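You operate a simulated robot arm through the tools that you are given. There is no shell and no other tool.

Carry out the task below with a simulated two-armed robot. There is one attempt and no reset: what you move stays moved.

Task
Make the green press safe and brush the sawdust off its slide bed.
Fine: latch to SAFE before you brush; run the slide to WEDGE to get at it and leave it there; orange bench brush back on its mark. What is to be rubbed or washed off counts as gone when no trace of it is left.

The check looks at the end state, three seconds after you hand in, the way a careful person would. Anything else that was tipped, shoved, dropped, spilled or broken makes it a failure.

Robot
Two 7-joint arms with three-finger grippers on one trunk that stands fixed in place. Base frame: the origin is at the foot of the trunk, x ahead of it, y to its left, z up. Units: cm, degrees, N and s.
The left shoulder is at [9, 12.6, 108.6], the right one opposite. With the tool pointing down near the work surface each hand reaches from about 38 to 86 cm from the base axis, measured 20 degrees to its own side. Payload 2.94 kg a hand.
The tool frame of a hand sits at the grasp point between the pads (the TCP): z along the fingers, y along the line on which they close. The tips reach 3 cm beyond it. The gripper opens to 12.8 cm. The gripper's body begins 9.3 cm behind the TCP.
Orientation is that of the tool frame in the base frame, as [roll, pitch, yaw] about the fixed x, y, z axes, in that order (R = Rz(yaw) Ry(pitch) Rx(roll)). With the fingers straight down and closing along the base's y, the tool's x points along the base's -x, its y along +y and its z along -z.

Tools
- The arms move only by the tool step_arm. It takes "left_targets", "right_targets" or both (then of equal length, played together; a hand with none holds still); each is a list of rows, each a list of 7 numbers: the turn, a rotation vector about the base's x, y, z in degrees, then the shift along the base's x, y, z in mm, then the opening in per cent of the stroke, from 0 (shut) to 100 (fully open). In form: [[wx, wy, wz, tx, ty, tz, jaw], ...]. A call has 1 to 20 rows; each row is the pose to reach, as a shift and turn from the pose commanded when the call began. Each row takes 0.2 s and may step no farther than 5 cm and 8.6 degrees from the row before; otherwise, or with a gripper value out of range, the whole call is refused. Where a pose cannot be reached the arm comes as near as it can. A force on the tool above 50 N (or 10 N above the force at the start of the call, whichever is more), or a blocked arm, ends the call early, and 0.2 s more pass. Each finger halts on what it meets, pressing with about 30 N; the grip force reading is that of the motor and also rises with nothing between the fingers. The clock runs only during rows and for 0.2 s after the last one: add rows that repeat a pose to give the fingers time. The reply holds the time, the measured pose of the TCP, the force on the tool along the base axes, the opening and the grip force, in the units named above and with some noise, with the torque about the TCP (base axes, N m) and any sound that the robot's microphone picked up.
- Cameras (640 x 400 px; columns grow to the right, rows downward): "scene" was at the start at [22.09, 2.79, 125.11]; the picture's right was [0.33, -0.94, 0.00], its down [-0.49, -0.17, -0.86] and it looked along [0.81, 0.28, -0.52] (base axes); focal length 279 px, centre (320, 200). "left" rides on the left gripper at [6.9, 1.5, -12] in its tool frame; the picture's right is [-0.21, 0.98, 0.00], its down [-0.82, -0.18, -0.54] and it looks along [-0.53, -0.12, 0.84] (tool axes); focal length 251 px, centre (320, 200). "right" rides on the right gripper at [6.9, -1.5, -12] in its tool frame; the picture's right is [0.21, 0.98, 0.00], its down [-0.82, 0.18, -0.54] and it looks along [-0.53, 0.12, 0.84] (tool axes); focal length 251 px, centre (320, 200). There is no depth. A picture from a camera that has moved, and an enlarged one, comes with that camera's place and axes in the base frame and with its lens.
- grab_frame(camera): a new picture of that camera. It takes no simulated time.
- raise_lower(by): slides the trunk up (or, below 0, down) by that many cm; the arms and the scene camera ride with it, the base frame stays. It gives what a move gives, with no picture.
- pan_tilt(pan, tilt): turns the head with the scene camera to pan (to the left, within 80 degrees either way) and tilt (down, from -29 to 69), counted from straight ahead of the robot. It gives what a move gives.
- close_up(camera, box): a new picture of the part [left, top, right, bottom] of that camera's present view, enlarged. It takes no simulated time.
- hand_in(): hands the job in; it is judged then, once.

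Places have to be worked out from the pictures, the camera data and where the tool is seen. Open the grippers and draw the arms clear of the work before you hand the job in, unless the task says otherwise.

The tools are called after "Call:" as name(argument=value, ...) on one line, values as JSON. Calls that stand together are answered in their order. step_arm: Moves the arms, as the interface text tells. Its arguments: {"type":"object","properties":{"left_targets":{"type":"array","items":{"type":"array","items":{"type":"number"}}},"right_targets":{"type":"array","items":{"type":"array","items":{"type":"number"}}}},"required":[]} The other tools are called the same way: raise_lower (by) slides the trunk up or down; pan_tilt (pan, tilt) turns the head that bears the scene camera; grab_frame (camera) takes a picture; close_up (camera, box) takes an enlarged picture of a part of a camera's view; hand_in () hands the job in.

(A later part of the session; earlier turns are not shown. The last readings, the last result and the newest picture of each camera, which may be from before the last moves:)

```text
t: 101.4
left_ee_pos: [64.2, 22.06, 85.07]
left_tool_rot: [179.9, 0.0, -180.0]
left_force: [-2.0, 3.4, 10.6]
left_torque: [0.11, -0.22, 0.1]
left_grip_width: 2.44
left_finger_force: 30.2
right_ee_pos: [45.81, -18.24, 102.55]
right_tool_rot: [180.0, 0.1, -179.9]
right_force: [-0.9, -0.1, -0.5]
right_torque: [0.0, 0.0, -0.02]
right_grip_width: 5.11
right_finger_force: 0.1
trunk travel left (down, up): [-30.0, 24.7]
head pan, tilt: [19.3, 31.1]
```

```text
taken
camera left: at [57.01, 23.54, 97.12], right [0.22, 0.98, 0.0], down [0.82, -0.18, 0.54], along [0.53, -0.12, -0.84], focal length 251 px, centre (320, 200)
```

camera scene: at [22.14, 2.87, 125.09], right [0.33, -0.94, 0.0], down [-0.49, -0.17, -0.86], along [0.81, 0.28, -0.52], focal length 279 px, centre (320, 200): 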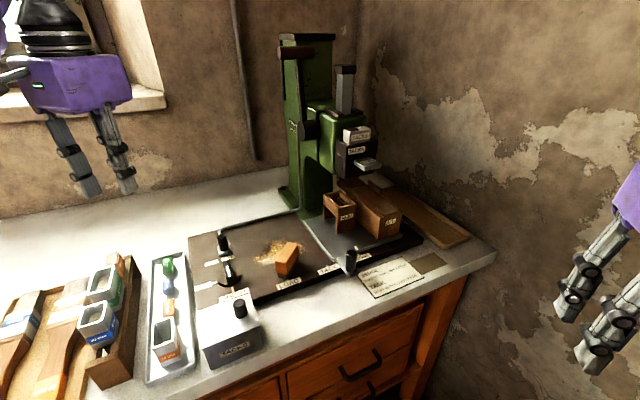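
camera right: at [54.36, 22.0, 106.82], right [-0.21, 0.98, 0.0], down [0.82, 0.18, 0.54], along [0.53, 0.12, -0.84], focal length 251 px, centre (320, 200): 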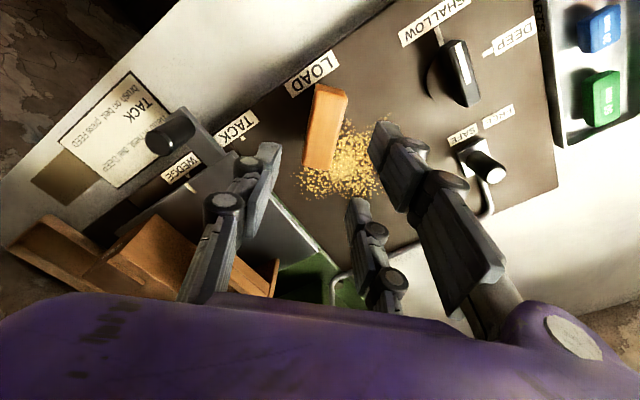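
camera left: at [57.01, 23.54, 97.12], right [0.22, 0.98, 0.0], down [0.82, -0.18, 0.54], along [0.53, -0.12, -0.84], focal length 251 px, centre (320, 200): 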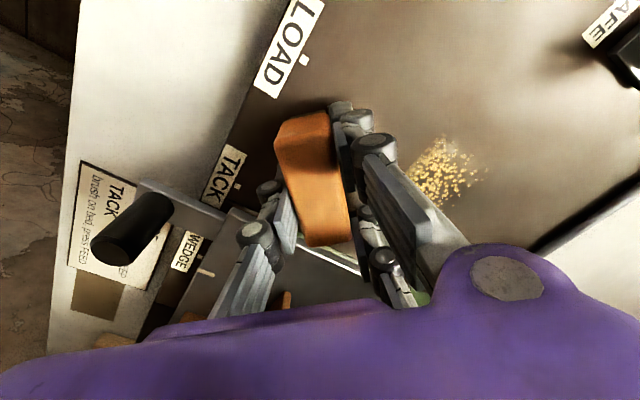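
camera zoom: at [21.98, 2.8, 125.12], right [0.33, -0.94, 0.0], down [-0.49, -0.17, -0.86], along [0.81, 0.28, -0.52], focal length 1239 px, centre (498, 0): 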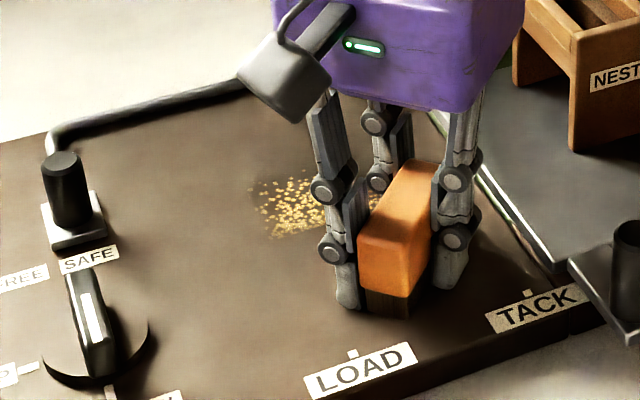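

Most of the near half is clean. I continue over the remaining dust at larger x, keeping clear of the slide plate edge and the rod at the back.

Call:
step_arm(left_targets=[[0, 0, 0, 8, 20, 0, 0], [0, 0, 0, 15, 40, 0, 0], [0, 0, 0, 15, 60, 0, 0], [0, 0, 0, 15, 80, 0, 0], [0, 0, 0, 15, 98, 0, 0], [0, 0, 0, 15, 112, 0, 0], [0, 0, 0, 30, 98, 0, 0], [0, 0, 0, 35, 80, 0, 0], [0, 0, 0, 35, 60, 0, 0], [0, 0, 0, 35, 40, 0, 0], [0, 0, 0, 35, 18, 0, 0], [0, 0, 0, 35, 40, 0, 0], [0, 0, 0, 35, 60, 0, 0], [0, 0, 0, 35, 80, 0, 0], [0, 0, 0, 35, 97, 0, 0], [0, 0, 0, 30, 80, 0, 0], [0, 0, 0, 25, 60, 0, 0], [0, 0, 0, 15, 40, 0, 0], [0, 0, 0, 0, 20, 0, 0], [0, 0, 0, 0, 0, 0, 0]])

Call:
close_up(camera="scene", box=[230, 200, 330, 290])

Call:
close_up(camera="left", box=[240, 60, 640, 310])

```text
t: 105.6
left_ee_pos: [64.2, 22.12, 85.12]
left_tool_rot: [180.0, 0.0, 180.0]
left_force: [0.1, 0.2, -0.7]
left_torque: [0.01, 0.01, 0.03]
left_grip_width: 2.46
left_finger_force: 29.8
left hand out of reach, approached as far as the arm can: row 10, 11, 12
right_ee_pos: [45.96, -18.2, 102.58]
right_tool_rot: [179.9, 0.0, -180.0]
right_force: [0.0, -0.7, -0.2]
right_torque: [0.01, -0.01, 0.03]
right_grip_width: 5.13
right_finger_force: 0.2
trunk travel left (down, up): [-30.0, 24.7]
head pan, tilt: [19.3, 31.1]
```

```text
4.44 times, centred on (280, 245) of scene
camera zoom: at [22.1, 2.81, 125.11], right [0.33, -0.94, 0.0], down [-0.49, -0.17, -0.86], along [0.81, 0.28, -0.52], focal length 1239 px, centre (498, 0)
```

zoom: 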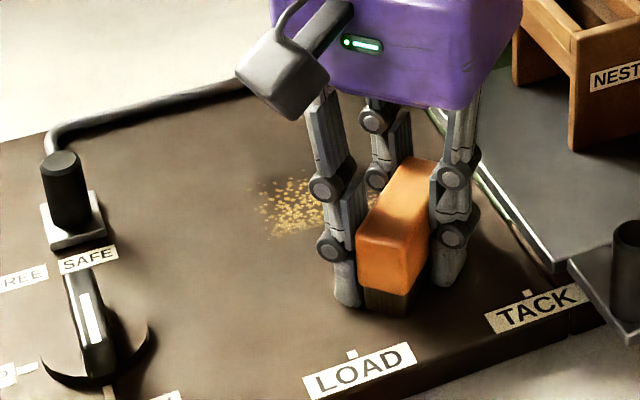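

```text
1.60 times, centred on (440, 185) of left
camera zoom: at [57.13, 23.64, 97.15], right [0.21, 0.98, 0.0], down [0.82, -0.18, 0.54], along [0.53, -0.12, -0.84], focal length 402 px, centre (128, 224)
```

zoom: 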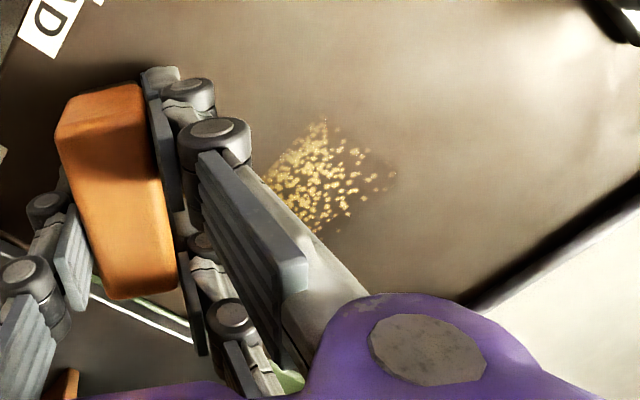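

The vertical force fell to zero, so the brush has slid up a little in the grip and the last strokes did not press. I lower stepwise until there is light contact again.

Call:
step_arm(left_targets=[[0, 0, 0, 0, 20, 0, 0], [0, 0, 0, 0, 20, -2, 0], [0, 0, 0, 0, 20, -2, 0]])

Call:
step_arm(left_targets=[[0, 0, 0, 0, 0, -2, 0], [0, 0, 0, 0, 0, -2, 0]])

Call:
close_up(camera="scene", box=[270, 210, 340, 280])

```text
t: 106.4
left_ee_pos: [64.24, 24.12, 85.16]
left_tool_rot: [-179.9, 0.3, 180.0]
left_force: [2.4, 1.6, 22.1]
left_torque: [0.09, 0.36, 0.01]
left_grip_width: 2.48
left_finger_force: 30.1
right_ee_pos: [45.84, -18.19, 102.47]
right_tool_rot: [179.9, 0.1, -180.0]
right_force: [-0.6, 0.3, 0.4]
right_torque: [0.0, -0.02, -0.02]
right_grip_width: 5.12
right_finger_force: 0.1
trunk travel left (down, up): [-30.0, 24.7]
head pan, tilt: [19.3, 31.1]
```

```text
t: 107.0
left_ee_pos: [64.26, 24.17, 85.03]
left_tool_rot: [179.9, 0.5, -180.0]
left_force: [7.5, 7.0, 39.1]
left_torque: [0.42, 0.31, -0.2]
left_grip_width: 2.43
left_finger_force: 30.2
right_ee_pos: [45.69, -18.28, 102.66]
right_tool_rot: [179.9, 0.2, -180.0]
right_force: [-0.4, 0.9, -0.2]
right_torque: [0.06, -0.03, 0.0]
right_grip_width: 5.14
right_finger_force: 0.1
trunk travel left (down, up): [-30.0, 24.7]
head pan, tilt: [19.3, 31.1]
```

```text
5.71 times, centred on (305, 245) of scene
camera zoom: at [21.83, 2.73, 125.17], right [0.33, -0.94, 0.0], down [-0.49, -0.17, -0.86], along [0.81, 0.28, -0.51], focal length 1593 px, centre (406, -57)
```

zoom: 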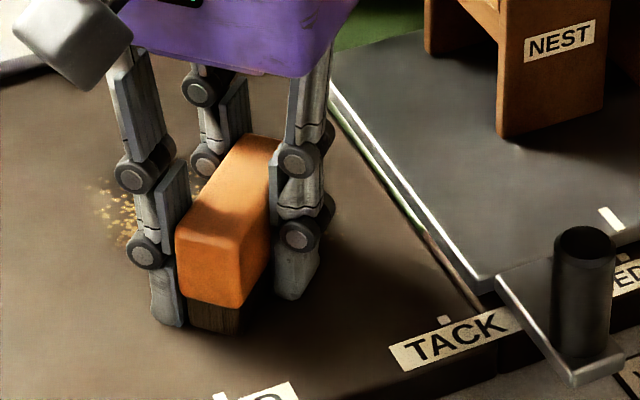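

Contact is stiff here: ~2 mm gives nearly 20 N. I ease up 1.5 mm and stroke the remaining patch at x≈65–68, y≈26–33.

Call:
step_arm(left_targets=[[0, 0, 0, 0, 0, 1.5, 0], [0, 0, 0, 15, 12, 1.5, 0], [0, 0, 0, 20, 32, 1.5, 0], [0, 0, 0, 20, 52, 1.5, 0], [0, 0, 0, 20, 72, 1.5, 0], [0, 0, 0, 20, 88, 1.5, 0], [0, 0, 0, 34, 76, 1.5, 0], [0, 0, 0, 34, 56, 1.5, 0], [0, 0, 0, 34, 38, 1.5, 0], [0, 0, 0, 28, 22, 1.5, 0], [0, 0, 0, 34, 40, 1.5, 0], [0, 0, 0, 34, 60, 1.5, 0], [0, 0, 0, 30, 78, 1.5, 0], [0, 0, 0, 20, 88, 1.5, 0], [0, 0, 0, 12, 70, 1.5, 0], [0, 0, 0, 10, 50, 1.5, 0], [0, 0, 0, 10, 30, 1.5, 0], [0, 0, 0, 0, 10, 1.5, 0], [0, 0, 0, -10, -5, 1.5, 0], [0, 0, 0, -10, -5, 1.5, 0]])

Call:
close_up(camera="scene", box=[230, 200, 330, 290])

Call:
grab_frame(camera="left")

```text
t: 111.2
left_ee_pos: [63.37, 23.5, 84.95]
left_tool_rot: [179.9, 0.3, -179.9]
left_force: [10.1, 15.0, 36.6]
left_torque: [0.83, 0.77, -0.49]
left_grip_width: 2.46
left_finger_force: 30.0
right_ee_pos: [45.68, -18.1, 102.57]
right_tool_rot: [179.9, 0.2, 180.0]
right_force: [-0.8, -0.4, 0.0]
right_torque: [-0.03, -0.01, -0.04]
right_grip_width: 5.11
right_finger_force: 0.0
trunk travel left (down, up): [-30.0, 24.7]
head pan, tilt: [19.3, 31.1]
```

```text
4.44 times, centred on (280, 245) of scene
camera zoom: at [21.9, 2.83, 125.15], right [0.33, -0.94, 0.0], down [-0.49, -0.17, -0.86], along [0.81, 0.28, -0.52], focal length 1239 px, centre (498, 0)
```

zoom: 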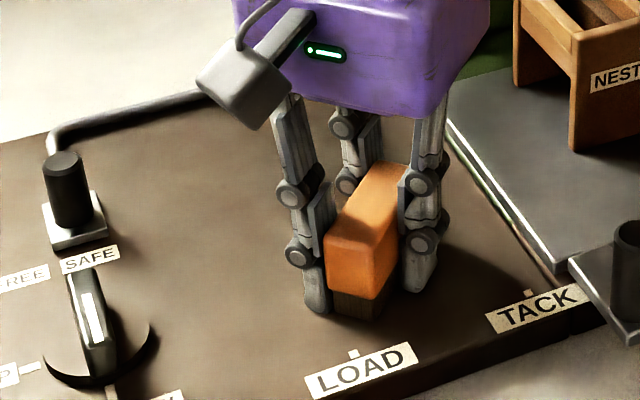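

```text
taken
camera left: at [56.31, 25.0, 96.96], right [0.21, 0.98, 0.0], down [0.82, -0.18, 0.55], along [0.53, -0.12, -0.84], focal length 251 px, centre (320, 200)
```

left: 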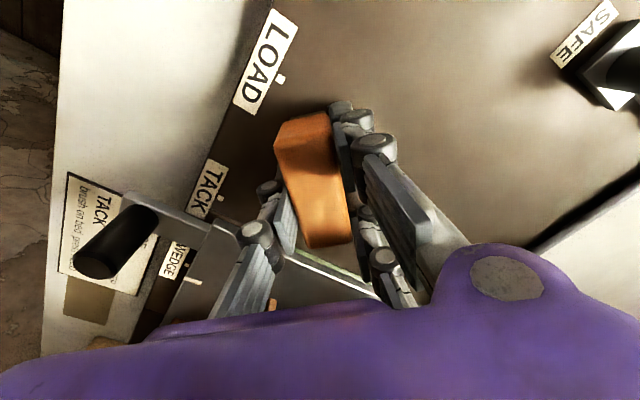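

No dust shows in these views. I ease off and lift the brush 8 cm, moving it toward the front to inspect the whole bed.

Call:
step_arm(left_targets=[[0, 0, 0, 0, 0, 3, 0], [0, 0, 0, 0, 0, 8, 0], [0, 0, 0, 0, 0, 18, 0], [0, 0, 0, 0, 0, 30, 0], [0, 0, 0, -15, 0, 45, 0], [0, 0, 0, -30, 0, 60, 0], [0, 0, 0, -50, 0, 75, 0], [0, 0, 0, -70, 5, 90, 0], [0, 0, 0, -90, 10, 105, 0], [0, 0, 0, -110, 15, 110, 0], [0, 0, 0, -110, 15, 110, 0]])

Call:
grab_frame(camera="scene")

Call:
close_up(camera="scene", box=[220, 190, 340, 290])

Call:
grab_frame(camera="left")

```text
t: 113.6
left_ee_pos: [52.24, 25.01, 95.82]
left_tool_rot: [179.9, 0.2, -180.0]
left_force: [-0.4, -0.7, -0.9]
left_torque: [0.03, -0.04, -0.02]
left_grip_width: 2.45
left_finger_force: 30.2
right_ee_pos: [45.98, -18.21, 102.51]
right_tool_rot: [180.0, 0.1, 180.0]
right_force: [-0.1, 0.6, -0.4]
right_torque: [0.04, -0.02, -0.01]
right_grip_width: 5.12
right_finger_force: 0.0
trunk travel left (down, up): [-30.0, 24.7]
head pan, tilt: [19.3, 31.1]
```

```text
taken
camera scene: at [22.13, 2.78, 125.1], right [0.33, -0.94, 0.0], down [-0.49, -0.17, -0.86], along [0.81, 0.28, -0.52], focal length 279 px, centre (320, 200)
```

scene: 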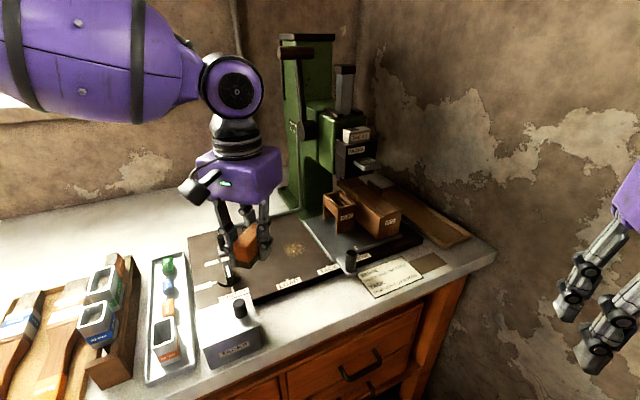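

```text
4.00 times, centred on (280, 240) of scene
camera zoom: at [22.13, 2.78, 125.1], right [0.33, -0.94, 0.0], down [-0.49, -0.17, -0.86], along [0.81, 0.28, -0.52], focal length 1115 px, centre (480, 40)
```

zoom: 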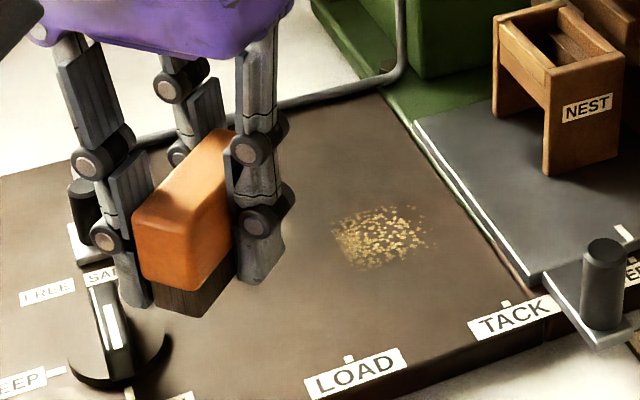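

```text
taken
camera left: at [45.13, 26.5, 107.98], right [0.22, 0.98, 0.0], down [0.82, -0.18, 0.54], along [0.53, -0.12, -0.84], focal length 251 px, centre (320, 200)
```

left: 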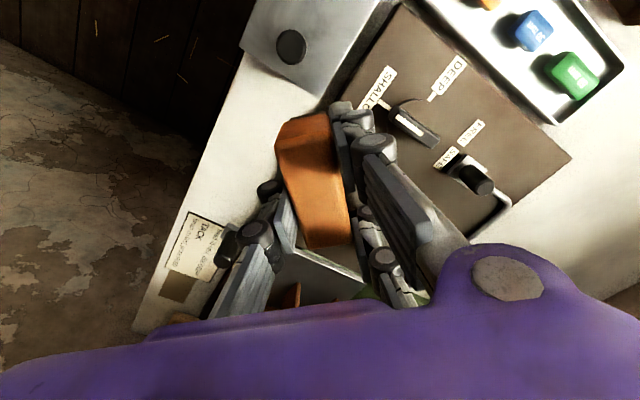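

A patch about 6 cm wide remains around (67, 24.5), where the left arm had run out of reach. I explore in the air, brush raised, how far the left hand can get there with the brush turned along the slide axis (yaw 135°).

Call:
step_arm(left_targets=[[0, 0, -6, 20, 3, 0, 0], [0, 0, -12, 40, 6, 0, 0], [0, 0, -18, 60, 9, 0, 0], [0, 0, -24, 80, 12, -10, 0], [0, 0, -30, 95, 12, -20, 0], [0, 0, -36, 105, 10, -30, 0], [0, 0, -42, 110, 8, -40, 0], [0, 0, -45, 115, 5, -50, 0], [0, 0, -45, 115, 5, -50, 0]])

Call:
step_arm(left_targets=[[0, 0, 0, 5, -5, 0, 0], [0, 0, 0, 10, -10, 0, 0], [0, 0, 0, 15, -15, 0, 0], [0, 0, 0, 20, -20, 0, 0], [0, 0, 0, 20, -20, 0, 0]])

Call:
step_arm(left_targets=[[0, 0, 0, 10, 10, 0, 0], [0, 0, 0, 20, 20, 0, 0], [0, 0, 0, 30, 30, 0, 0], [0, 0, 0, 30, 30, 0, 0]])

```text
t: 115.6
left_ee_pos: [63.68, 25.47, 90.84]
left_tool_rot: [179.9, 0.1, 134.8]
left_force: [0.7, 0.3, -0.6]
left_torque: [0.01, -0.02, 0.02]
left_grip_width: 2.42
left_finger_force: 29.7
right_ee_pos: [45.91, -18.2, 102.48]
right_tool_rot: [179.9, 0.0, 179.9]
right_force: [0.1, -0.1, -0.9]
right_torque: [0.0, 0.04, 0.0]
right_grip_width: 5.13
right_finger_force: 0.0
trunk travel left (down, up): [-30.0, 24.7]
head pan, tilt: [19.3, 31.1]
```

```text
t: 116.8
left_ee_pos: [65.87, 23.58, 90.85]
left_tool_rot: [179.9, 0.1, 134.9]
left_force: [0.9, -0.1, -1.0]
left_torque: [-0.02, -0.01, 0.01]
left_grip_width: 2.43
left_finger_force: 29.6
right_ee_pos: [45.96, -18.1, 102.54]
right_tool_rot: [180.0, 0.1, 180.0]
right_force: [-0.4, 0.7, 0.0]
right_torque: [0.01, -0.04, 0.0]
right_grip_width: 5.13
right_finger_force: 0.1
trunk travel left (down, up): [-30.0, 24.7]
head pan, tilt: [19.3, 31.1]
```

```text
t: 117.8
left_ee_pos: [68.74, 26.97, 90.87]
left_tool_rot: [180.0, 0.1, 135.0]
left_force: [0.2, -0.5, -1.0]
left_torque: [0.01, 0.01, 0.01]
left_grip_width: 2.42
left_finger_force: 29.7
left hand out of reach, approached as far as the arm can: row 3, 4
right_ee_pos: [45.86, -18.14, 102.59]
right_tool_rot: [-180.0, 0.1, 179.9]
right_force: [0.4, -0.1, 0.0]
right_torque: [-0.04, 0.01, 0.02]
right_grip_width: 5.14
right_finger_force: 0.0
trunk travel left (down, up): [-30.0, 24.7]
head pan, tilt: [19.3, 31.1]
```

At yaw 135° the hand reaches the whole strip at e_s≈29.9, which covers the remaining patch. I return to its front end and lower into contact.

Call:
step_arm(left_targets=[[0, 0, 0, -15, -15, 0, 0], [0, 0, 0, -30, -30, 0, 0], [0, 0, 0, -43, -46, 0, 0], [0, 0, 0, -43, -46, -20, 0], [0, 0, 0, -43, -46, -40, 0], [0, 0, 0, -43, -46, -52, 0], [0, 0, 0, -43, -46, -56, 0], [0, 0, 0, -43, -46, -56, 0]])

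Call:
close_up(camera="scene", box=[250, 200, 350, 290])

```text
t: 119.6
left_ee_pos: [64.47, 22.32, 85.13]
left_tool_rot: [179.9, 0.1, 135.0]
left_force: [-0.6, 1.0, -0.1]
left_torque: [0.01, 0.01, -0.02]
left_grip_width: 2.43
left_finger_force: 30.2
right_ee_pos: [45.92, -18.23, 102.54]
right_tool_rot: [-180.0, 0.0, -179.9]
right_force: [0.5, 0.5, 0.9]
right_torque: [0.0, -0.04, -0.02]
right_grip_width: 5.11
right_finger_force: 0.0
trunk travel left (down, up): [-30.0, 24.7]
head pan, tilt: [19.3, 31.1]
```

```text
4.44 times, centred on (300, 245) of scene
camera zoom: at [22.1, 2.8, 125.11], right [0.33, -0.94, 0.0], down [-0.49, -0.17, -0.86], along [0.81, 0.28, -0.52], focal length 1239 px, centre (409, 0)
```

zoom: 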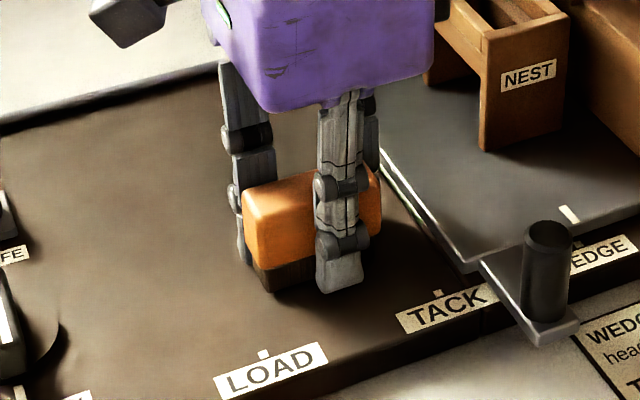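

Hovering just above contact. I lower 2 mm and read the force.

Call:
step_arm(left_targets=[[0, 0, 0, 0, 0, -1.5, 0], [0, 0, 0, 0, 0, -1.5, 0]])

Call:
step_arm(left_targets=[[0, 0, 0, 0, 0, -1.5, 0], [0, 0, 0, 0, 0, -1.5, 0]])

```text
t: 120.2
left_ee_pos: [64.33, 22.26, 84.96]
left_tool_rot: [179.9, 0.1, 135.0]
left_force: [1.0, -0.3, -1.6]
left_torque: [0.02, 0.0, 0.02]
left_grip_width: 2.43
left_finger_force: 29.5
right_ee_pos: [45.93, -18.12, 102.6]
right_tool_rot: [179.9, 0.1, -180.0]
right_force: [-0.3, 0.2, -0.3]
right_torque: [0.02, 0.01, -0.04]
right_grip_width: 5.13
right_finger_force: 0.0
trunk travel left (down, up): [-30.0, 24.7]
head pan, tilt: [19.3, 31.1]
```

```text
t: 120.8
left_ee_pos: [64.41, 22.19, 84.92]
left_tool_rot: [179.9, 0.0, 134.9]
left_force: [-0.5, -1.7, 3.6]
left_torque: [0.01, 0.07, -0.01]
left_grip_width: 2.43
left_finger_force: 30.0
right_ee_pos: [45.96, -18.23, 102.58]
right_tool_rot: [-180.0, 0.1, -179.9]
right_force: [0.8, -0.5, 0.1]
right_torque: [0.02, 0.04, 0.04]
right_grip_width: 5.13
right_finger_force: 0.0
trunk travel left (down, up): [-30.0, 24.7]
head pan, tilt: [19.3, 31.1]
```

Light contact (3.6 N). I press 1 mm more and make repeated strokes along the depth axis over the remaining patch.

Call:
step_arm(left_targets=[[0, 0, 0, 0, 0, -1.2, 0], [0, 0, 0, 11, 11, -1.2, 0], [0, 0, 0, 22, 22, -1.2, 0], [0, 0, 0, 33, 34, -1.2, 0], [0, 0, 0, 43, 46, -1.2, 0], [0, 0, 0, 33, 34, -1.2, 0], [0, 0, 0, 22, 22, -1.2, 0], [0, 0, 0, 11, 11, -1.2, 0], [0, 0, 0, 0, 0, -1.2, 0], [0, 0, 0, -8, -8, -1.2, 0], [0, 0, 0, 2, 0, -1.2, 0], [0, 0, 0, 13, 9, -1.2, 0], [0, 0, 0, 24, 20, -1.2, 0], [0, 0, 0, 34, 31, -1.2, 0], [0, 0, 0, 43, 44, -1.2, 0], [0, 0, 0, 33, 34, -1.2, 0], [0, 0, 0, 22, 22, -1.2, 0], [0, 0, 0, 11, 11, -1.2, 0], [0, 0, 0, 0, 0, -1.2, 0]])

Call:
close_up(camera="scene", box=[250, 200, 350, 290])

```text
t: 124.8
left_ee_pos: [64.43, 22.33, 84.93]
left_tool_rot: [179.9, 0.2, 135.1]
left_force: [-0.1, 1.4, 6.1]
left_torque: [0.1, 0.04, -0.07]
left_grip_width: 2.43
left_finger_force: 29.9
left hand out of reach, approached as far as the arm can: row 4, 5, 6, 13, 14, 15, 16
right_ee_pos: [45.72, -18.3, 102.47]
right_tool_rot: [-180.0, 0.2, -180.0]
right_force: [1.0, 0.3, 0.5]
right_torque: [0.01, 0.01, -0.02]
right_grip_width: 5.11
right_finger_force: 0.0
trunk travel left (down, up): [-30.0, 24.7]
head pan, tilt: [19.3, 31.1]
```

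```text
4.44 times, centred on (300, 245) of scene
camera zoom: at [22.06, 2.76, 125.11], right [0.33, -0.94, 0.0], down [-0.49, -0.17, -0.86], along [0.81, 0.28, -0.52], focal length 1239 px, centre (409, 0)
```

zoom: 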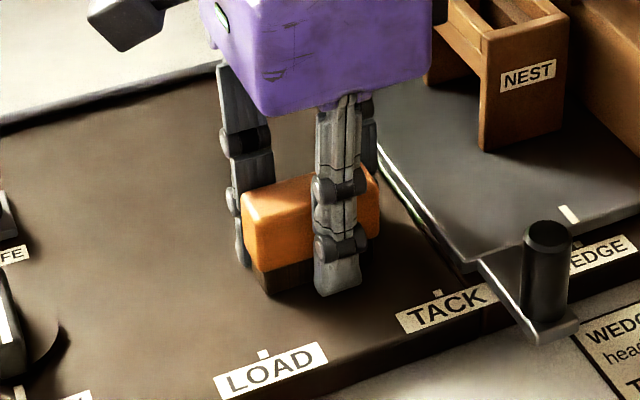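

I lift the brush away again to inspect what is left.

Call:
step_arm(left_targets=[[0, 0, 0, 0, 0, 8, 0], [0, 0, 0, 0, 0, 20, 0], [0, 0, 0, -10, 0, 35, 0], [0, 0, 0, -25, 5, 50, 0], [0, 0, 0, -45, 10, 65, 0], [0, 0, 0, -65, 20, 80, 0], [0, 0, 0, -85, 30, 95, 0], [0, 0, 0, -105, 40, 105, 0], [0, 0, 0, -125, 50, 110, 0], [0, 0, 0, -125, 50, 110, 0]])

Call:
close_up(camera="scene", box=[200, 190, 350, 300])

Call:
close_up(camera="scene", box=[265, 220, 325, 270])

```text
t: 127.0
left_ee_pos: [51.74, 27.19, 95.85]
left_tool_rot: [179.9, -0.1, 135.0]
left_force: [0.6, -0.5, -0.9]
left_torque: [-0.01, 0.04, -0.01]
left_grip_width: 2.46
left_finger_force: 30.4
right_ee_pos: [46.03, -18.27, 102.46]
right_tool_rot: [-179.9, -0.1, 179.9]
right_force: [0.1, -0.1, 0.1]
right_torque: [-0.01, 0.0, 0.0]
right_grip_width: 5.09
right_finger_force: 0.1
trunk travel left (down, up): [-30.0, 24.7]
head pan, tilt: [19.3, 31.1]
```

```text
3.64 times, centred on (275, 245) of scene
camera zoom: at [22.14, 2.77, 125.1], right [0.33, -0.94, 0.0], down [-0.49, -0.17, -0.86], along [0.81, 0.28, -0.52], focal length 1014 px, centre (484, 36)
```

zoom: 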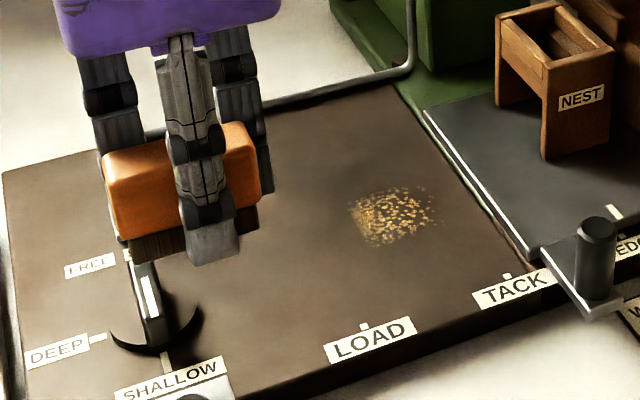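

```text
8.00 times, centred on (295, 245) of scene
camera zoom: at [22.14, 2.77, 125.1], right [0.33, -0.94, 0.0], down [-0.49, -0.17, -0.86], along [0.81, 0.28, -0.52], focal length 2230 px, centre (520, -160)
```

zoom: 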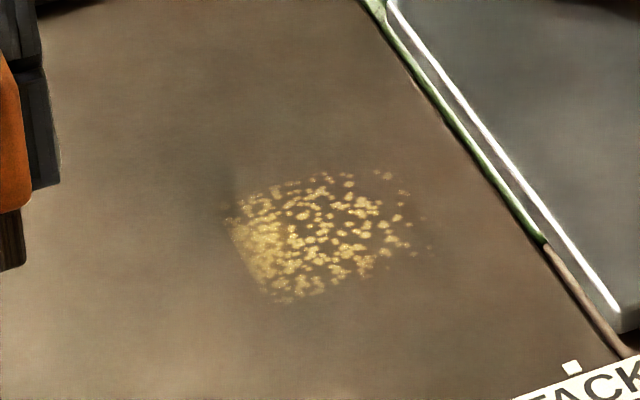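

A patch remains; those strokes pressed too lightly (≤6 N) to clear it. I go back over it and press to about 20 N before stroking.

Call:
step_arm(left_targets=[[0, 0, 0, 20, -10, -5, 0], [0, 0, 0, 40, -20, -15, 0], [0, 0, 0, 60, -28, -30, 0], [0, 0, 0, 80, -36, -45, 0], [0, 0, 0, 100, -42, -60, 0], [0, 0, 0, 118, -46, -75, 0], [0, 0, 0, 127, -50, -90, 0], [0, 0, 0, 127, -50, -102, 0], [0, 0, 0, 127, -50, -109, 0], [0, 0, 0, 127, -50, -109, 0]])

Call:
step_arm(left_targets=[[0, 0, 0, 0, 0, -2, 0], [0, 0, 0, 0, 0, -2, 0]])

```text
t: 129.2
left_ee_pos: [64.72, 22.32, 84.95]
left_tool_rot: [179.9, 0.1, 135.0]
left_force: [-0.2, 0.9, -1.3]
left_torque: [-0.01, -0.06, -0.03]
left_grip_width: 2.43
left_finger_force: 29.8
right_ee_pos: [45.92, -18.23, 102.52]
right_tool_rot: [180.0, 0.0, -179.9]
right_force: [-0.2, 0.0, -0.1]
right_torque: [0.03, -0.01, 0.01]
right_grip_width: 5.15
right_finger_force: 0.0
trunk travel left (down, up): [-30.0, 24.7]
head pan, tilt: [19.3, 31.1]
```

```text
t: 129.8
left_ee_pos: [64.62, 22.3, 84.87]
left_tool_rot: [179.8, 0.3, 135.1]
left_force: [3.4, 0.8, 9.8]
left_torque: [0.17, 0.05, -0.1]
left_grip_width: 2.44
left_finger_force: 29.6
right_ee_pos: [45.93, -18.19, 102.45]
right_tool_rot: [-180.0, 0.1, -180.0]
right_force: [0.1, -0.7, -0.1]
right_torque: [0.01, -0.02, -0.02]
right_grip_width: 5.1
right_finger_force: 0.1
trunk travel left (down, up): [-30.0, 24.7]
head pan, tilt: [19.3, 31.1]
```

The contact at z≈84.9 puts the fingertips (3 cm below) right on the bed, so the brush has probably slid up flush with the tips and only the fingers touch. I check closely.

Call:
close_up(camera="scene", box=[270, 225, 330, 275])

Call:
close_up(camera="left", box=[240, 80, 400, 260])

```text
8.00 times, centred on (300, 250) of scene
camera zoom: at [22.05, 2.77, 125.12], right [0.33, -0.94, 0.0], down [-0.49, -0.17, -0.86], along [0.81, 0.28, -0.52], focal length 2230 px, centre (480, -200)
```

zoom: 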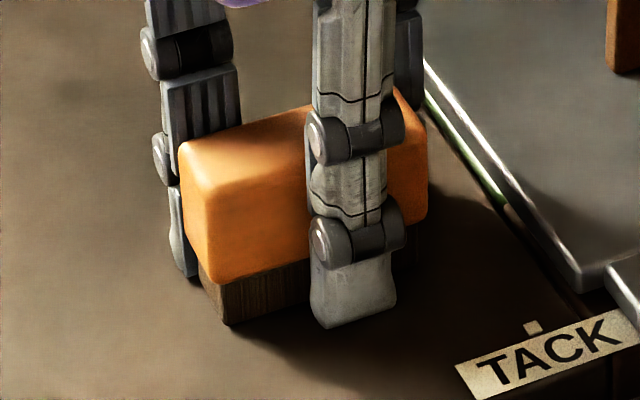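

```text
2.22 times, centred on (320, 170) of left
camera zoom: at [60.59, 28.29, 96.98], right [0.84, 0.54, 0.0], down [0.45, -0.71, 0.54], along [0.3, -0.46, -0.84], focal length 559 px, centre (320, 267)
```

zoom: 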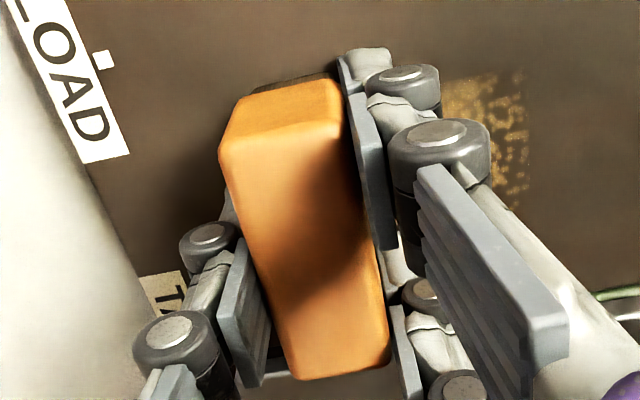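

The brush has pitched in the grip: its +s end sits about 4 mm high, so only one end was touching. I open so it settles flat on the bed, raise the hand 5 mm, and grip again.

Call:
step_arm(left_targets=[[0, 0, 0, 0, 0, 1, 20], [0, 0, 0, 0, 0, 2, 24], [0, 0, 0, 0, 0, 2, 30], [0, 0, 0, 0, 0, 5, 32], [0, 0, 0, 0, 0, 6, 32], [0, 0, 0, 0, 0, 6, 32]])

Call:
close_up(camera="scene", box=[270, 225, 330, 275])

Call:
close_up(camera="left", box=[240, 80, 400, 260])

```text
t: 131.2
left_ee_pos: [64.52, 22.37, 85.46]
left_tool_rot: [179.8, 0.0, 134.9]
left_force: [-1.2, 0.2, 0.2]
left_torque: [-0.03, 0.04, 0.01]
left_grip_width: 4.1
left_finger_force: 0.1
right_ee_pos: [45.93, -18.12, 102.51]
right_tool_rot: [180.0, 0.0, 180.0]
right_force: [0.3, -1.2, -0.2]
right_torque: [0.02, 0.0, 0.0]
right_grip_width: 5.13
right_finger_force: 0.0
trunk travel left (down, up): [-30.0, 24.7]
head pan, tilt: [19.3, 31.1]
```

```text
8.00 times, centred on (300, 250) of scene
camera zoom: at [22.09, 2.79, 125.11], right [0.33, -0.94, 0.0], down [-0.49, -0.17, -0.86], along [0.81, 0.28, -0.52], focal length 2230 px, centre (480, -200)
```

zoom: 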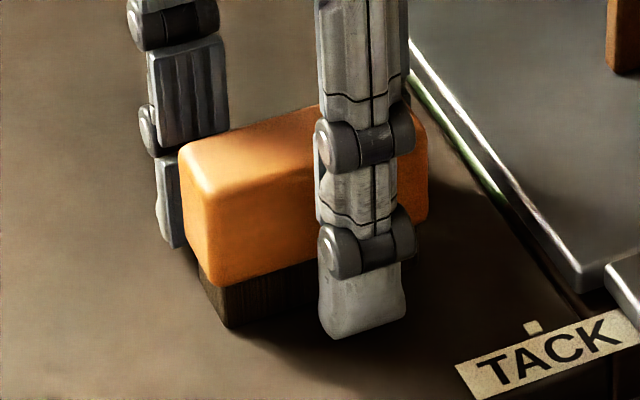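

```text
2.22 times, centred on (320, 170) of left
camera zoom: at [60.58, 28.34, 97.42], right [0.84, 0.54, 0.0], down [0.45, -0.71, 0.54], along [0.29, -0.46, -0.84], focal length 559 px, centre (320, 267)
```

zoom: 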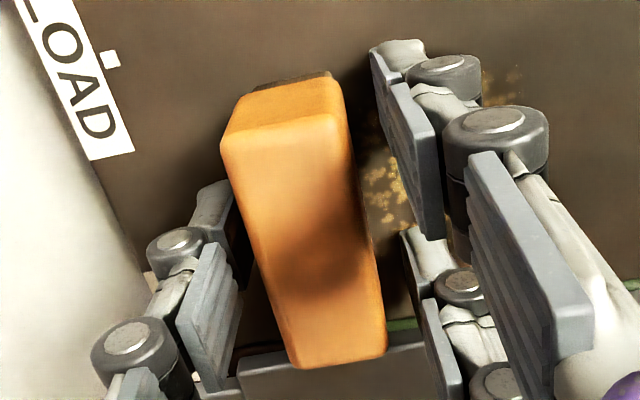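

The brush settled flat. I close on it again at this slightly higher position.

Call:
step_arm(left_targets=[[0, 0, 0, 0, 0, 0, 25], [0, 0, 0, 0, 0, 0, 15], [0, 0, 0, 0, 0, 0, 5], [0, 0, 0, 0, 0, 0, 0], [0, 0, 0, 0, 0, 0, 0], [0, 0, 0, 0, 0, 0, 0]])

Call:
step_arm(left_targets=[[0, 0, 0, -8, -8, -0.5, 0], [0, 0, 0, -8, -8, -0.5, 0], [0, 0, 0, 0, 0, -1, 0], [0, 0, 0, 8, 8, -1, 0], [0, 0, 0, 16, 16, -1, 0], [0, 0, 0, 24, 24, -1, 0], [0, 0, 0, 16, 16, -1, 0], [0, 0, 0, 8, 8, -1, 0], [0, 0, 0, 0, 0, -1, 0], [0, 0, 0, 0, 0, -1, 0]])

Call:
close_up(camera="left", box=[240, 60, 440, 260])

Call:
close_up(camera="scene", box=[270, 225, 330, 275])

```text
t: 132.6
left_ee_pos: [64.68, 22.37, 85.31]
left_tool_rot: [180.0, 0.1, 135.0]
left_force: [0.8, -0.1, 0.0]
left_torque: [0.0, 0.0, -0.01]
left_grip_width: 2.47
left_finger_force: 30.0
right_ee_pos: [45.97, -18.13, 102.49]
right_tool_rot: [180.0, 0.0, 180.0]
right_force: [-0.7, -0.3, 0.1]
right_torque: [0.02, -0.02, 0.0]
right_grip_width: 5.11
right_finger_force: 0.0
trunk travel left (down, up): [-30.0, 24.7]
head pan, tilt: [19.3, 31.1]
```

```text
t: 134.8
left_ee_pos: [64.67, 22.29, 85.26]
left_tool_rot: [179.8, 0.2, 135.0]
left_force: [4.9, 3.7, 17.9]
left_torque: [0.23, 0.02, -0.01]
left_grip_width: 2.46
left_finger_force: 30.0
left hand out of reach, approached as far as the arm can: row 6
right_ee_pos: [45.77, -18.2, 102.44]
right_tool_rot: [179.9, 0.1, 180.0]
right_force: [-0.2, 1.0, -0.2]
right_torque: [0.0, -0.02, 0.0]
right_grip_width: 5.1
right_finger_force: 0.1
trunk travel left (down, up): [-30.0, 24.7]
head pan, tilt: [19.3, 31.1]
```

```text
2.00 times, centred on (340, 160) of left
camera zoom: at [60.63, 28.23, 97.39], right [0.84, 0.54, 0.0], down [0.45, -0.71, 0.54], along [0.3, -0.46, -0.84], focal length 503 px, centre (280, 280)
```

zoom: 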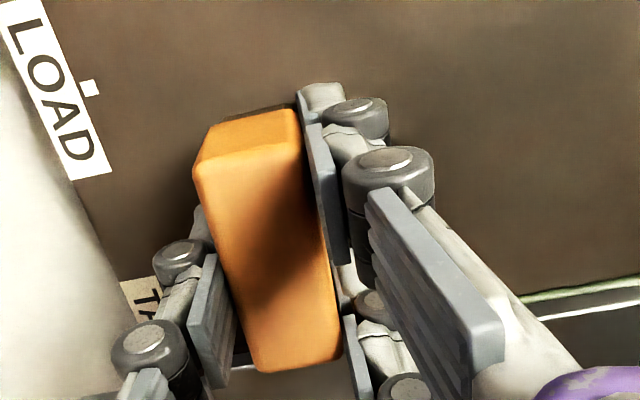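

```text
8.00 times, centred on (300, 250) of scene
camera zoom: at [21.98, 2.78, 125.13], right [0.33, -0.94, 0.0], down [-0.49, -0.17, -0.86], along [0.81, 0.28, -0.52], focal length 2230 px, centre (480, -200)
```

zoom: 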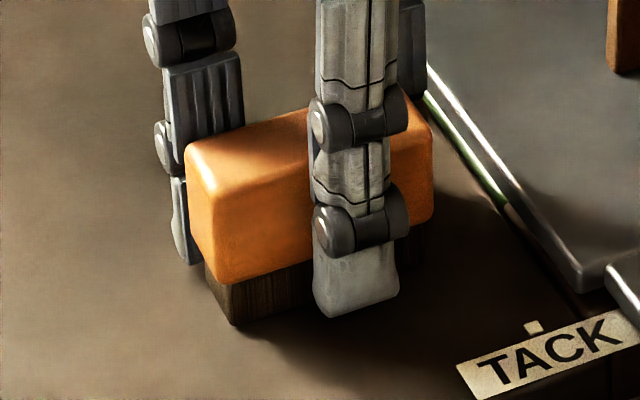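

The dust beside the fingers is gone now. I make one more round of strokes, shifted slightly each way, then lift to inspect.

Call:
step_arm(left_targets=[[0, 0, 0, 2, -2, 0.5, 0], [0, 0, 0, 10, 6, 0.5, 0], [0, 0, 0, 18, 14, 0.5, 0], [0, 0, 0, 24, 22, 0.5, 0], [0, 0, 0, 28, 30, 0.5, 0], [0, 0, 0, 22, 24, 0.5, 0], [0, 0, 0, 14, 16, 0.5, 0], [0, 0, 0, 6, 8, 0.5, 0], [0, 0, 0, -3, 0, 0.5, 0], [0, 0, 0, -8, -8, 0.5, 0], [0, 0, 0, -8, -8, 6, 0], [0, 0, 0, -8, -8, 18, 0], [0, 0, 0, -15, -5, 32, 0], [0, 0, 0, -30, 0, 48, 0], [0, 0, 0, -50, 8, 64, 0], [0, 0, 0, -70, 16, 80, 0], [0, 0, 0, -90, 26, 95, 0], [0, 0, 0, -110, 38, 105, 0], [0, 0, 0, -128, 50, 110, 0], [0, 0, 0, -128, 50, 110, 0]])

Call:
close_up(camera="scene", box=[200, 190, 350, 300])

Call:
close_up(camera="scene", box=[265, 220, 325, 270])

```text
t: 139.0
left_ee_pos: [51.65, 27.15, 96.17]
left_tool_rot: [179.9, 0.0, 134.9]
left_force: [-0.1, 1.0, -1.0]
left_torque: [0.02, 0.04, 0.01]
left_grip_width: 2.45
left_finger_force: 30.0
left hand out of reach, approached as far as the arm can: row 3, 4, 5
right_ee_pos: [45.91, -18.27, 102.47]
right_tool_rot: [-180.0, 0.0, 180.0]
right_force: [0.1, -0.2, -0.8]
right_torque: [0.01, 0.05, -0.02]
right_grip_width: 5.13
right_finger_force: 0.0
trunk travel left (down, up): [-30.0, 24.7]
head pan, tilt: [19.3, 31.1]
```

```text
3.64 times, centred on (275, 245) of scene
camera zoom: at [22.13, 2.77, 125.1], right [0.33, -0.94, 0.0], down [-0.49, -0.17, -0.86], along [0.81, 0.28, -0.52], focal length 1014 px, centre (484, 36)
```

zoom: 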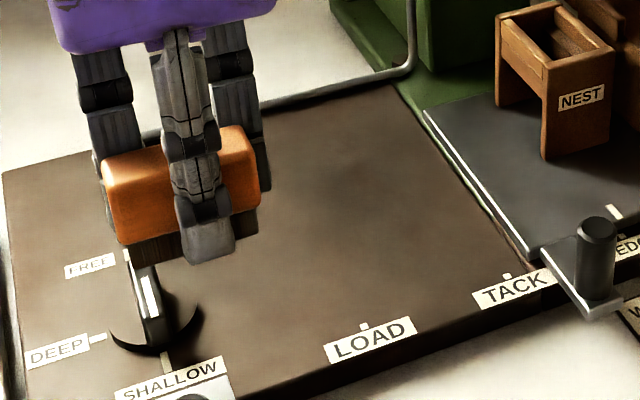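

```text
8.00 times, centred on (295, 245) of scene
camera zoom: at [22.13, 2.77, 125.1], right [0.33, -0.94, 0.0], down [-0.49, -0.17, -0.86], along [0.81, 0.28, -0.52], focal length 2230 px, centre (520, -160)
```

zoom: 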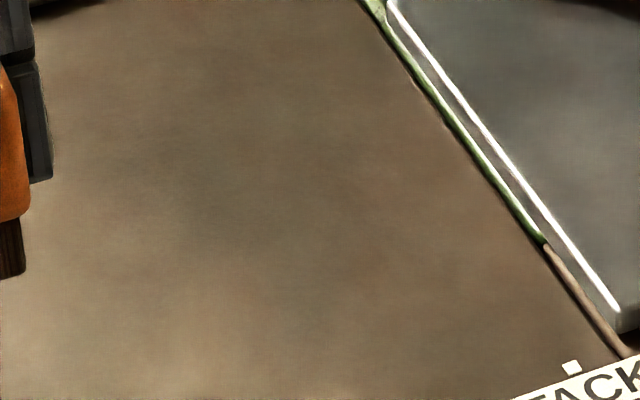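

The visible bed is clean. I now bring the brush back to the handover spot at about (60.5, 22.5), turned to yaw 180°, and set it down.

Call:
step_arm(left_targets=[[0, 0, 5, 12, -6, 0, 0], [0, 0, 10, 24, -12, 0, 0], [0, 0, 15, 36, -18, 0, 0], [0, 0, 20, 48, -24, 0, 0], [0, 0, 25, 60, -30, -10, 0], [0, 0, 30, 70, -36, -20, 0], [0, 0, 35, 80, -42, -35, 0], [0, 0, 40, 88, -46, -50, 0], [0, 0, 45, 88, -46, -65, 0], [0, 0, 45, 88, -46, -80, 0], [0, 0, 45, 88, -46, -92, 0], [0, 0, 45, 88, -46, -102, 0], [0, 0, 45, 88, -46, -105, 0], [0, 0, 45, 88, -46, -105, 0]])

Call:
close_up(camera="scene", box=[240, 200, 340, 300])

```text
t: 142.0
left_ee_pos: [60.55, 22.69, 85.71]
left_tool_rot: [179.8, 0.1, -180.0]
left_force: [-0.3, -0.4, -1.3]
left_torque: [-0.03, 0.04, -0.04]
left_grip_width: 2.45
left_finger_force: 30.4
right_ee_pos: [46.0, -18.09, 102.54]
right_tool_rot: [179.9, 0.0, 180.0]
right_force: [1.1, -0.3, 0.5]
right_torque: [-0.02, 0.04, 0.02]
right_grip_width: 5.12
right_finger_force: 0.1
trunk travel left (down, up): [-30.0, 24.7]
head pan, tilt: [19.3, 31.1]
```

```text
4.00 times, centred on (290, 250) of scene
camera zoom: at [22.1, 2.79, 125.11], right [0.33, -0.94, 0.0], down [-0.49, -0.17, -0.86], along [0.81, 0.28, -0.52], focal length 1115 px, centre (440, 0)
```

zoom: 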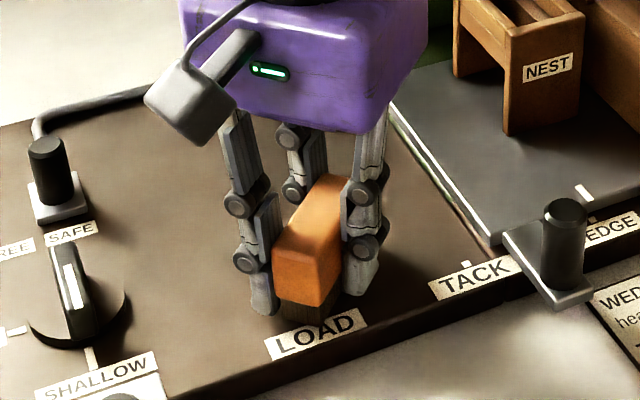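

A few millimetres above the bed. I lower to contact, open, and lift the left hand straight up.

Call:
step_arm(left_targets=[[0, 0, 0, 0, 0, -2, 0], [0, 0, 0, 0, 0, -3.5, 0], [0, 0, 0, 0, 0, -3.5, 0]])

Call:
step_arm(left_targets=[[0, 0, 0, 0, 0, 0, 21], [0, 0, 0, 0, 0, 0, 25], [0, 0, 0, 0, 0, 0, 32], [0, 0, 0, 0, 0, 0, 40], [0, 0, 0, 0, 0, 0, 40], [0, 0, 0, 0, 0, 15, 40], [0, 0, 0, 0, 0, 35, 40], [0, 0, 0, 0, 0, 60, 40], [0, 0, 0, 0, 0, 90, 40], [0, 0, 0, -10, 20, 110, 40], [0, 0, 0, -25, 50, 125, 40], [0, 0, 0, -45, 85, 140, 40], [0, 0, 0, -65, 120, 150, 40], [0, 0, 0, -85, 155, 160, 40], [0, 0, 0, -105, 190, 170, 40], [0, 0, 0, -125, 225, 180, 40], [0, 0, 0, -140, 250, 190, 40], [0, 0, 0, -140, 250, 190, 40]])

Call:
grab_frame(camera="scene")

Call:
close_up(camera="scene", box=[180, 190, 350, 310])

Call:
grab_frame(camera="left")

```text
t: 142.8
left_ee_pos: [60.52, 22.88, 85.4]
left_tool_rot: [180.0, 0.0, -180.0]
left_force: [0.2, 0.8, -1.2]
left_torque: [0.01, -0.03, -0.03]
left_grip_width: 2.46
left_finger_force: 30.0
right_ee_pos: [45.93, -18.13, 102.55]
right_tool_rot: [180.0, 0.0, -180.0]
right_force: [0.9, -0.7, 0.8]
right_torque: [-0.02, -0.02, 0.0]
right_grip_width: 5.09
right_finger_force: 0.2
trunk travel left (down, up): [-30.0, 24.7]
head pan, tilt: [19.3, 31.1]
```

```text
t: 146.6
left_ee_pos: [46.62, 47.78, 104.32]
left_tool_rot: [179.9, 0.1, 180.0]
left_force: [0.6, 0.6, -0.3]
left_torque: [-0.02, -0.01, -0.01]
left_grip_width: 5.12
left_finger_force: 0.1
right_ee_pos: [45.9, -18.29, 102.42]
right_tool_rot: [-179.9, 0.0, -180.0]
right_force: [-0.4, -0.4, 0.8]
right_torque: [-0.04, 0.02, -0.04]
right_grip_width: 5.1
right_finger_force: 0.1
trunk travel left (down, up): [-30.0, 24.7]
head pan, tilt: [19.3, 31.1]
```

```text
taken
camera scene: at [22.15, 2.78, 125.1], right [0.33, -0.94, 0.0], down [-0.49, -0.17, -0.86], along [0.81, 0.28, -0.52], focal length 279 px, centre (320, 200)
```

scene: 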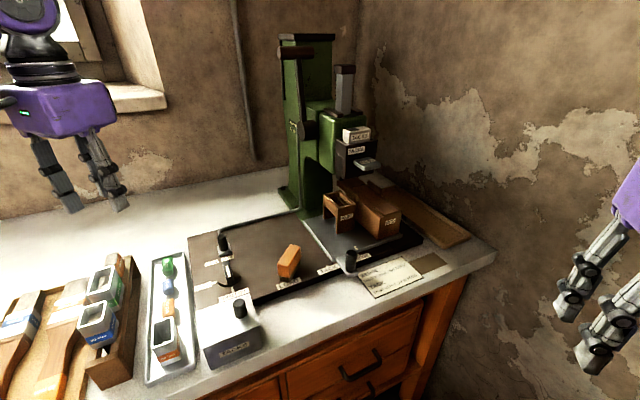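

```text
3.33 times, centred on (265, 250) of scene
camera zoom: at [22.15, 2.78, 125.1], right [0.33, -0.94, 0.0], down [-0.49, -0.17, -0.86], along [0.81, 0.28, -0.52], focal length 929 px, centre (503, 33)
```

zoom: 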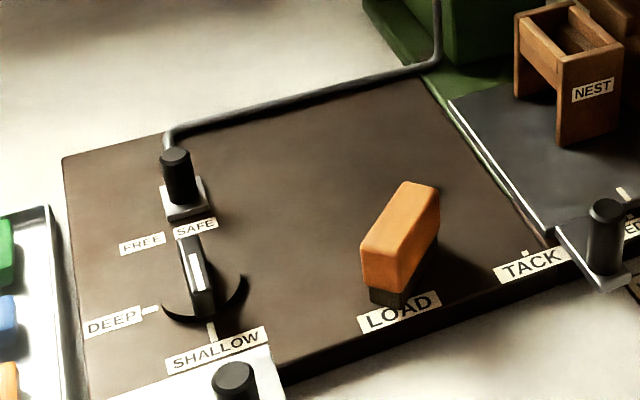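

```text
taken
camera left: at [39.54, 49.14, 116.4], right [0.22, 0.98, 0.0], down [0.82, -0.18, 0.54], along [0.53, -0.12, -0.84], focal length 251 px, centre (320, 200)
```

left: 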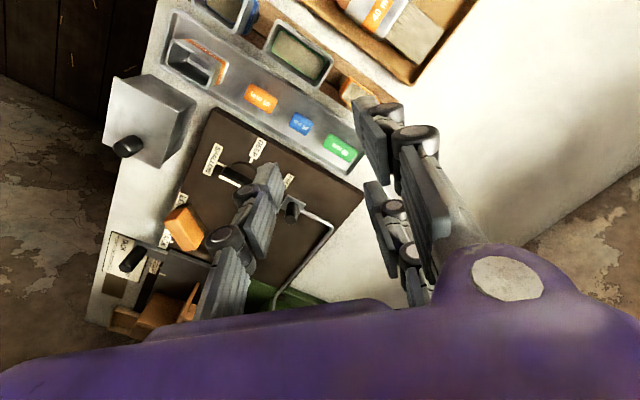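

The bed looks clean. I zoom in strongly for any faint traces.

Call:
close_up(camera="scene", box=[225, 225, 285, 275])

Call:
close_up(camera="scene", box=[265, 215, 335, 275])

```text
8.00 times, centred on (255, 250) of scene
camera zoom: at [22.15, 2.78, 125.1], right [0.33, -0.94, 0.0], down [-0.49, -0.17, -0.86], along [0.81, 0.28, -0.52], focal length 2230 px, centre (840, -200)
```

zoom: 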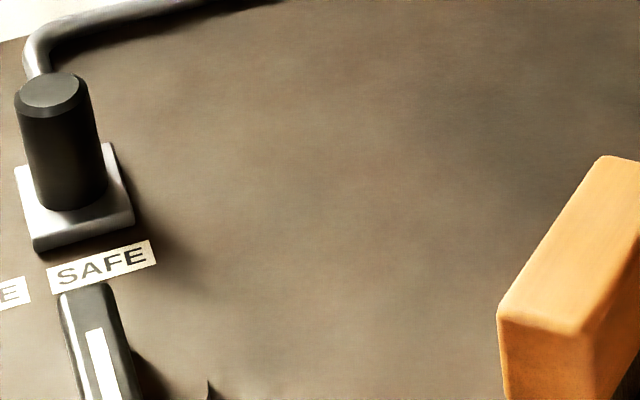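

```text
6.67 times, centred on (300, 245) of scene
camera zoom: at [22.15, 2.78, 125.1], right [0.33, -0.94, 0.0], down [-0.49, -0.17, -0.86], along [0.81, 0.28, -0.52], focal length 1858 px, centre (453, -100)
```

zoom: 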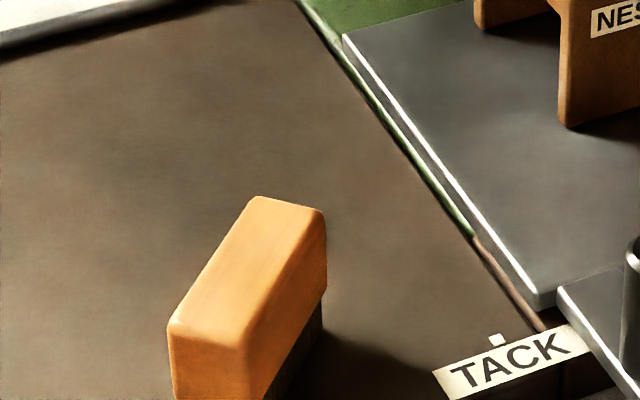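

No trace remains. I send the right hand back above the brush along the same route.

Call:
step_arm(right_targets=[[0, 0, 0, 5, 40, 0, 40], [0, 0, 0, 10, 80, 0, 40], [0, 0, 0, 15, 120, 0, 40], [0, 0, 0, 22, 160, 0, 40], [0, 0, 0, 30, 200, 0, 40], [0, 0, 0, 40, 240, 0, 40], [0, 0, 0, 52, 275, -5, 40], [0, 0, 0, 68, 308, -15, 40], [0, 0, 0, 88, 338, -30, 40], [0, 0, 0, 110, 368, -45, 40], [0, 0, 0, 130, 393, -60, 40], [0, 0, 0, 146, 411, -75, 40], [0, 0, 0, 146, 411, -95, 40], [0, 0, 0, 146, 411, -95, 40]])

Call:
grab_frame(camera="right")

Call:
close_up(camera="scene", box=[240, 200, 340, 290])

```text
t: 149.6
left_ee_pos: [46.51, 47.72, 104.35]
left_tool_rot: [179.8, 0.1, 180.0]
left_force: [0.1, 0.1, 0.1]
left_torque: [0.0, -0.01, -0.01]
left_grip_width: 5.12
left_finger_force: 0.1
right_ee_pos: [60.73, 22.7, 93.35]
right_tool_rot: [179.9, 0.1, -179.9]
right_force: [-0.7, -0.1, 0.6]
right_torque: [0.03, 0.03, -0.02]
right_grip_width: 5.13
right_finger_force: 0.1
trunk travel left (down, up): [-30.0, 24.7]
head pan, tilt: [19.3, 31.1]
```

```text
taken
camera right: at [53.85, 21.13, 105.38], right [-0.22, 0.98, 0.0], down [0.82, 0.18, 0.54], along [0.53, 0.12, -0.84], focal length 251 px, centre (320, 200)
```

right: 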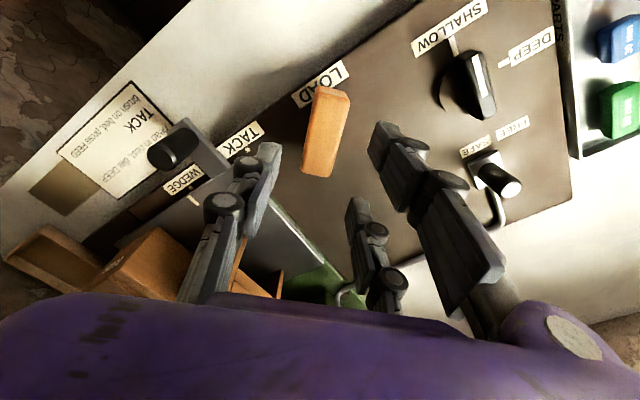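

```text
4.44 times, centred on (290, 245) of scene
camera zoom: at [22.06, 2.82, 125.11], right [0.33, -0.94, 0.0], down [-0.49, -0.17, -0.86], along [0.81, 0.28, -0.52], focal length 1239 px, centre (453, 0)
```

zoom: 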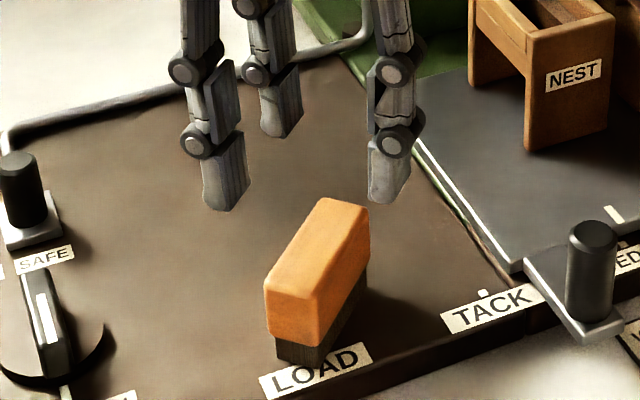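

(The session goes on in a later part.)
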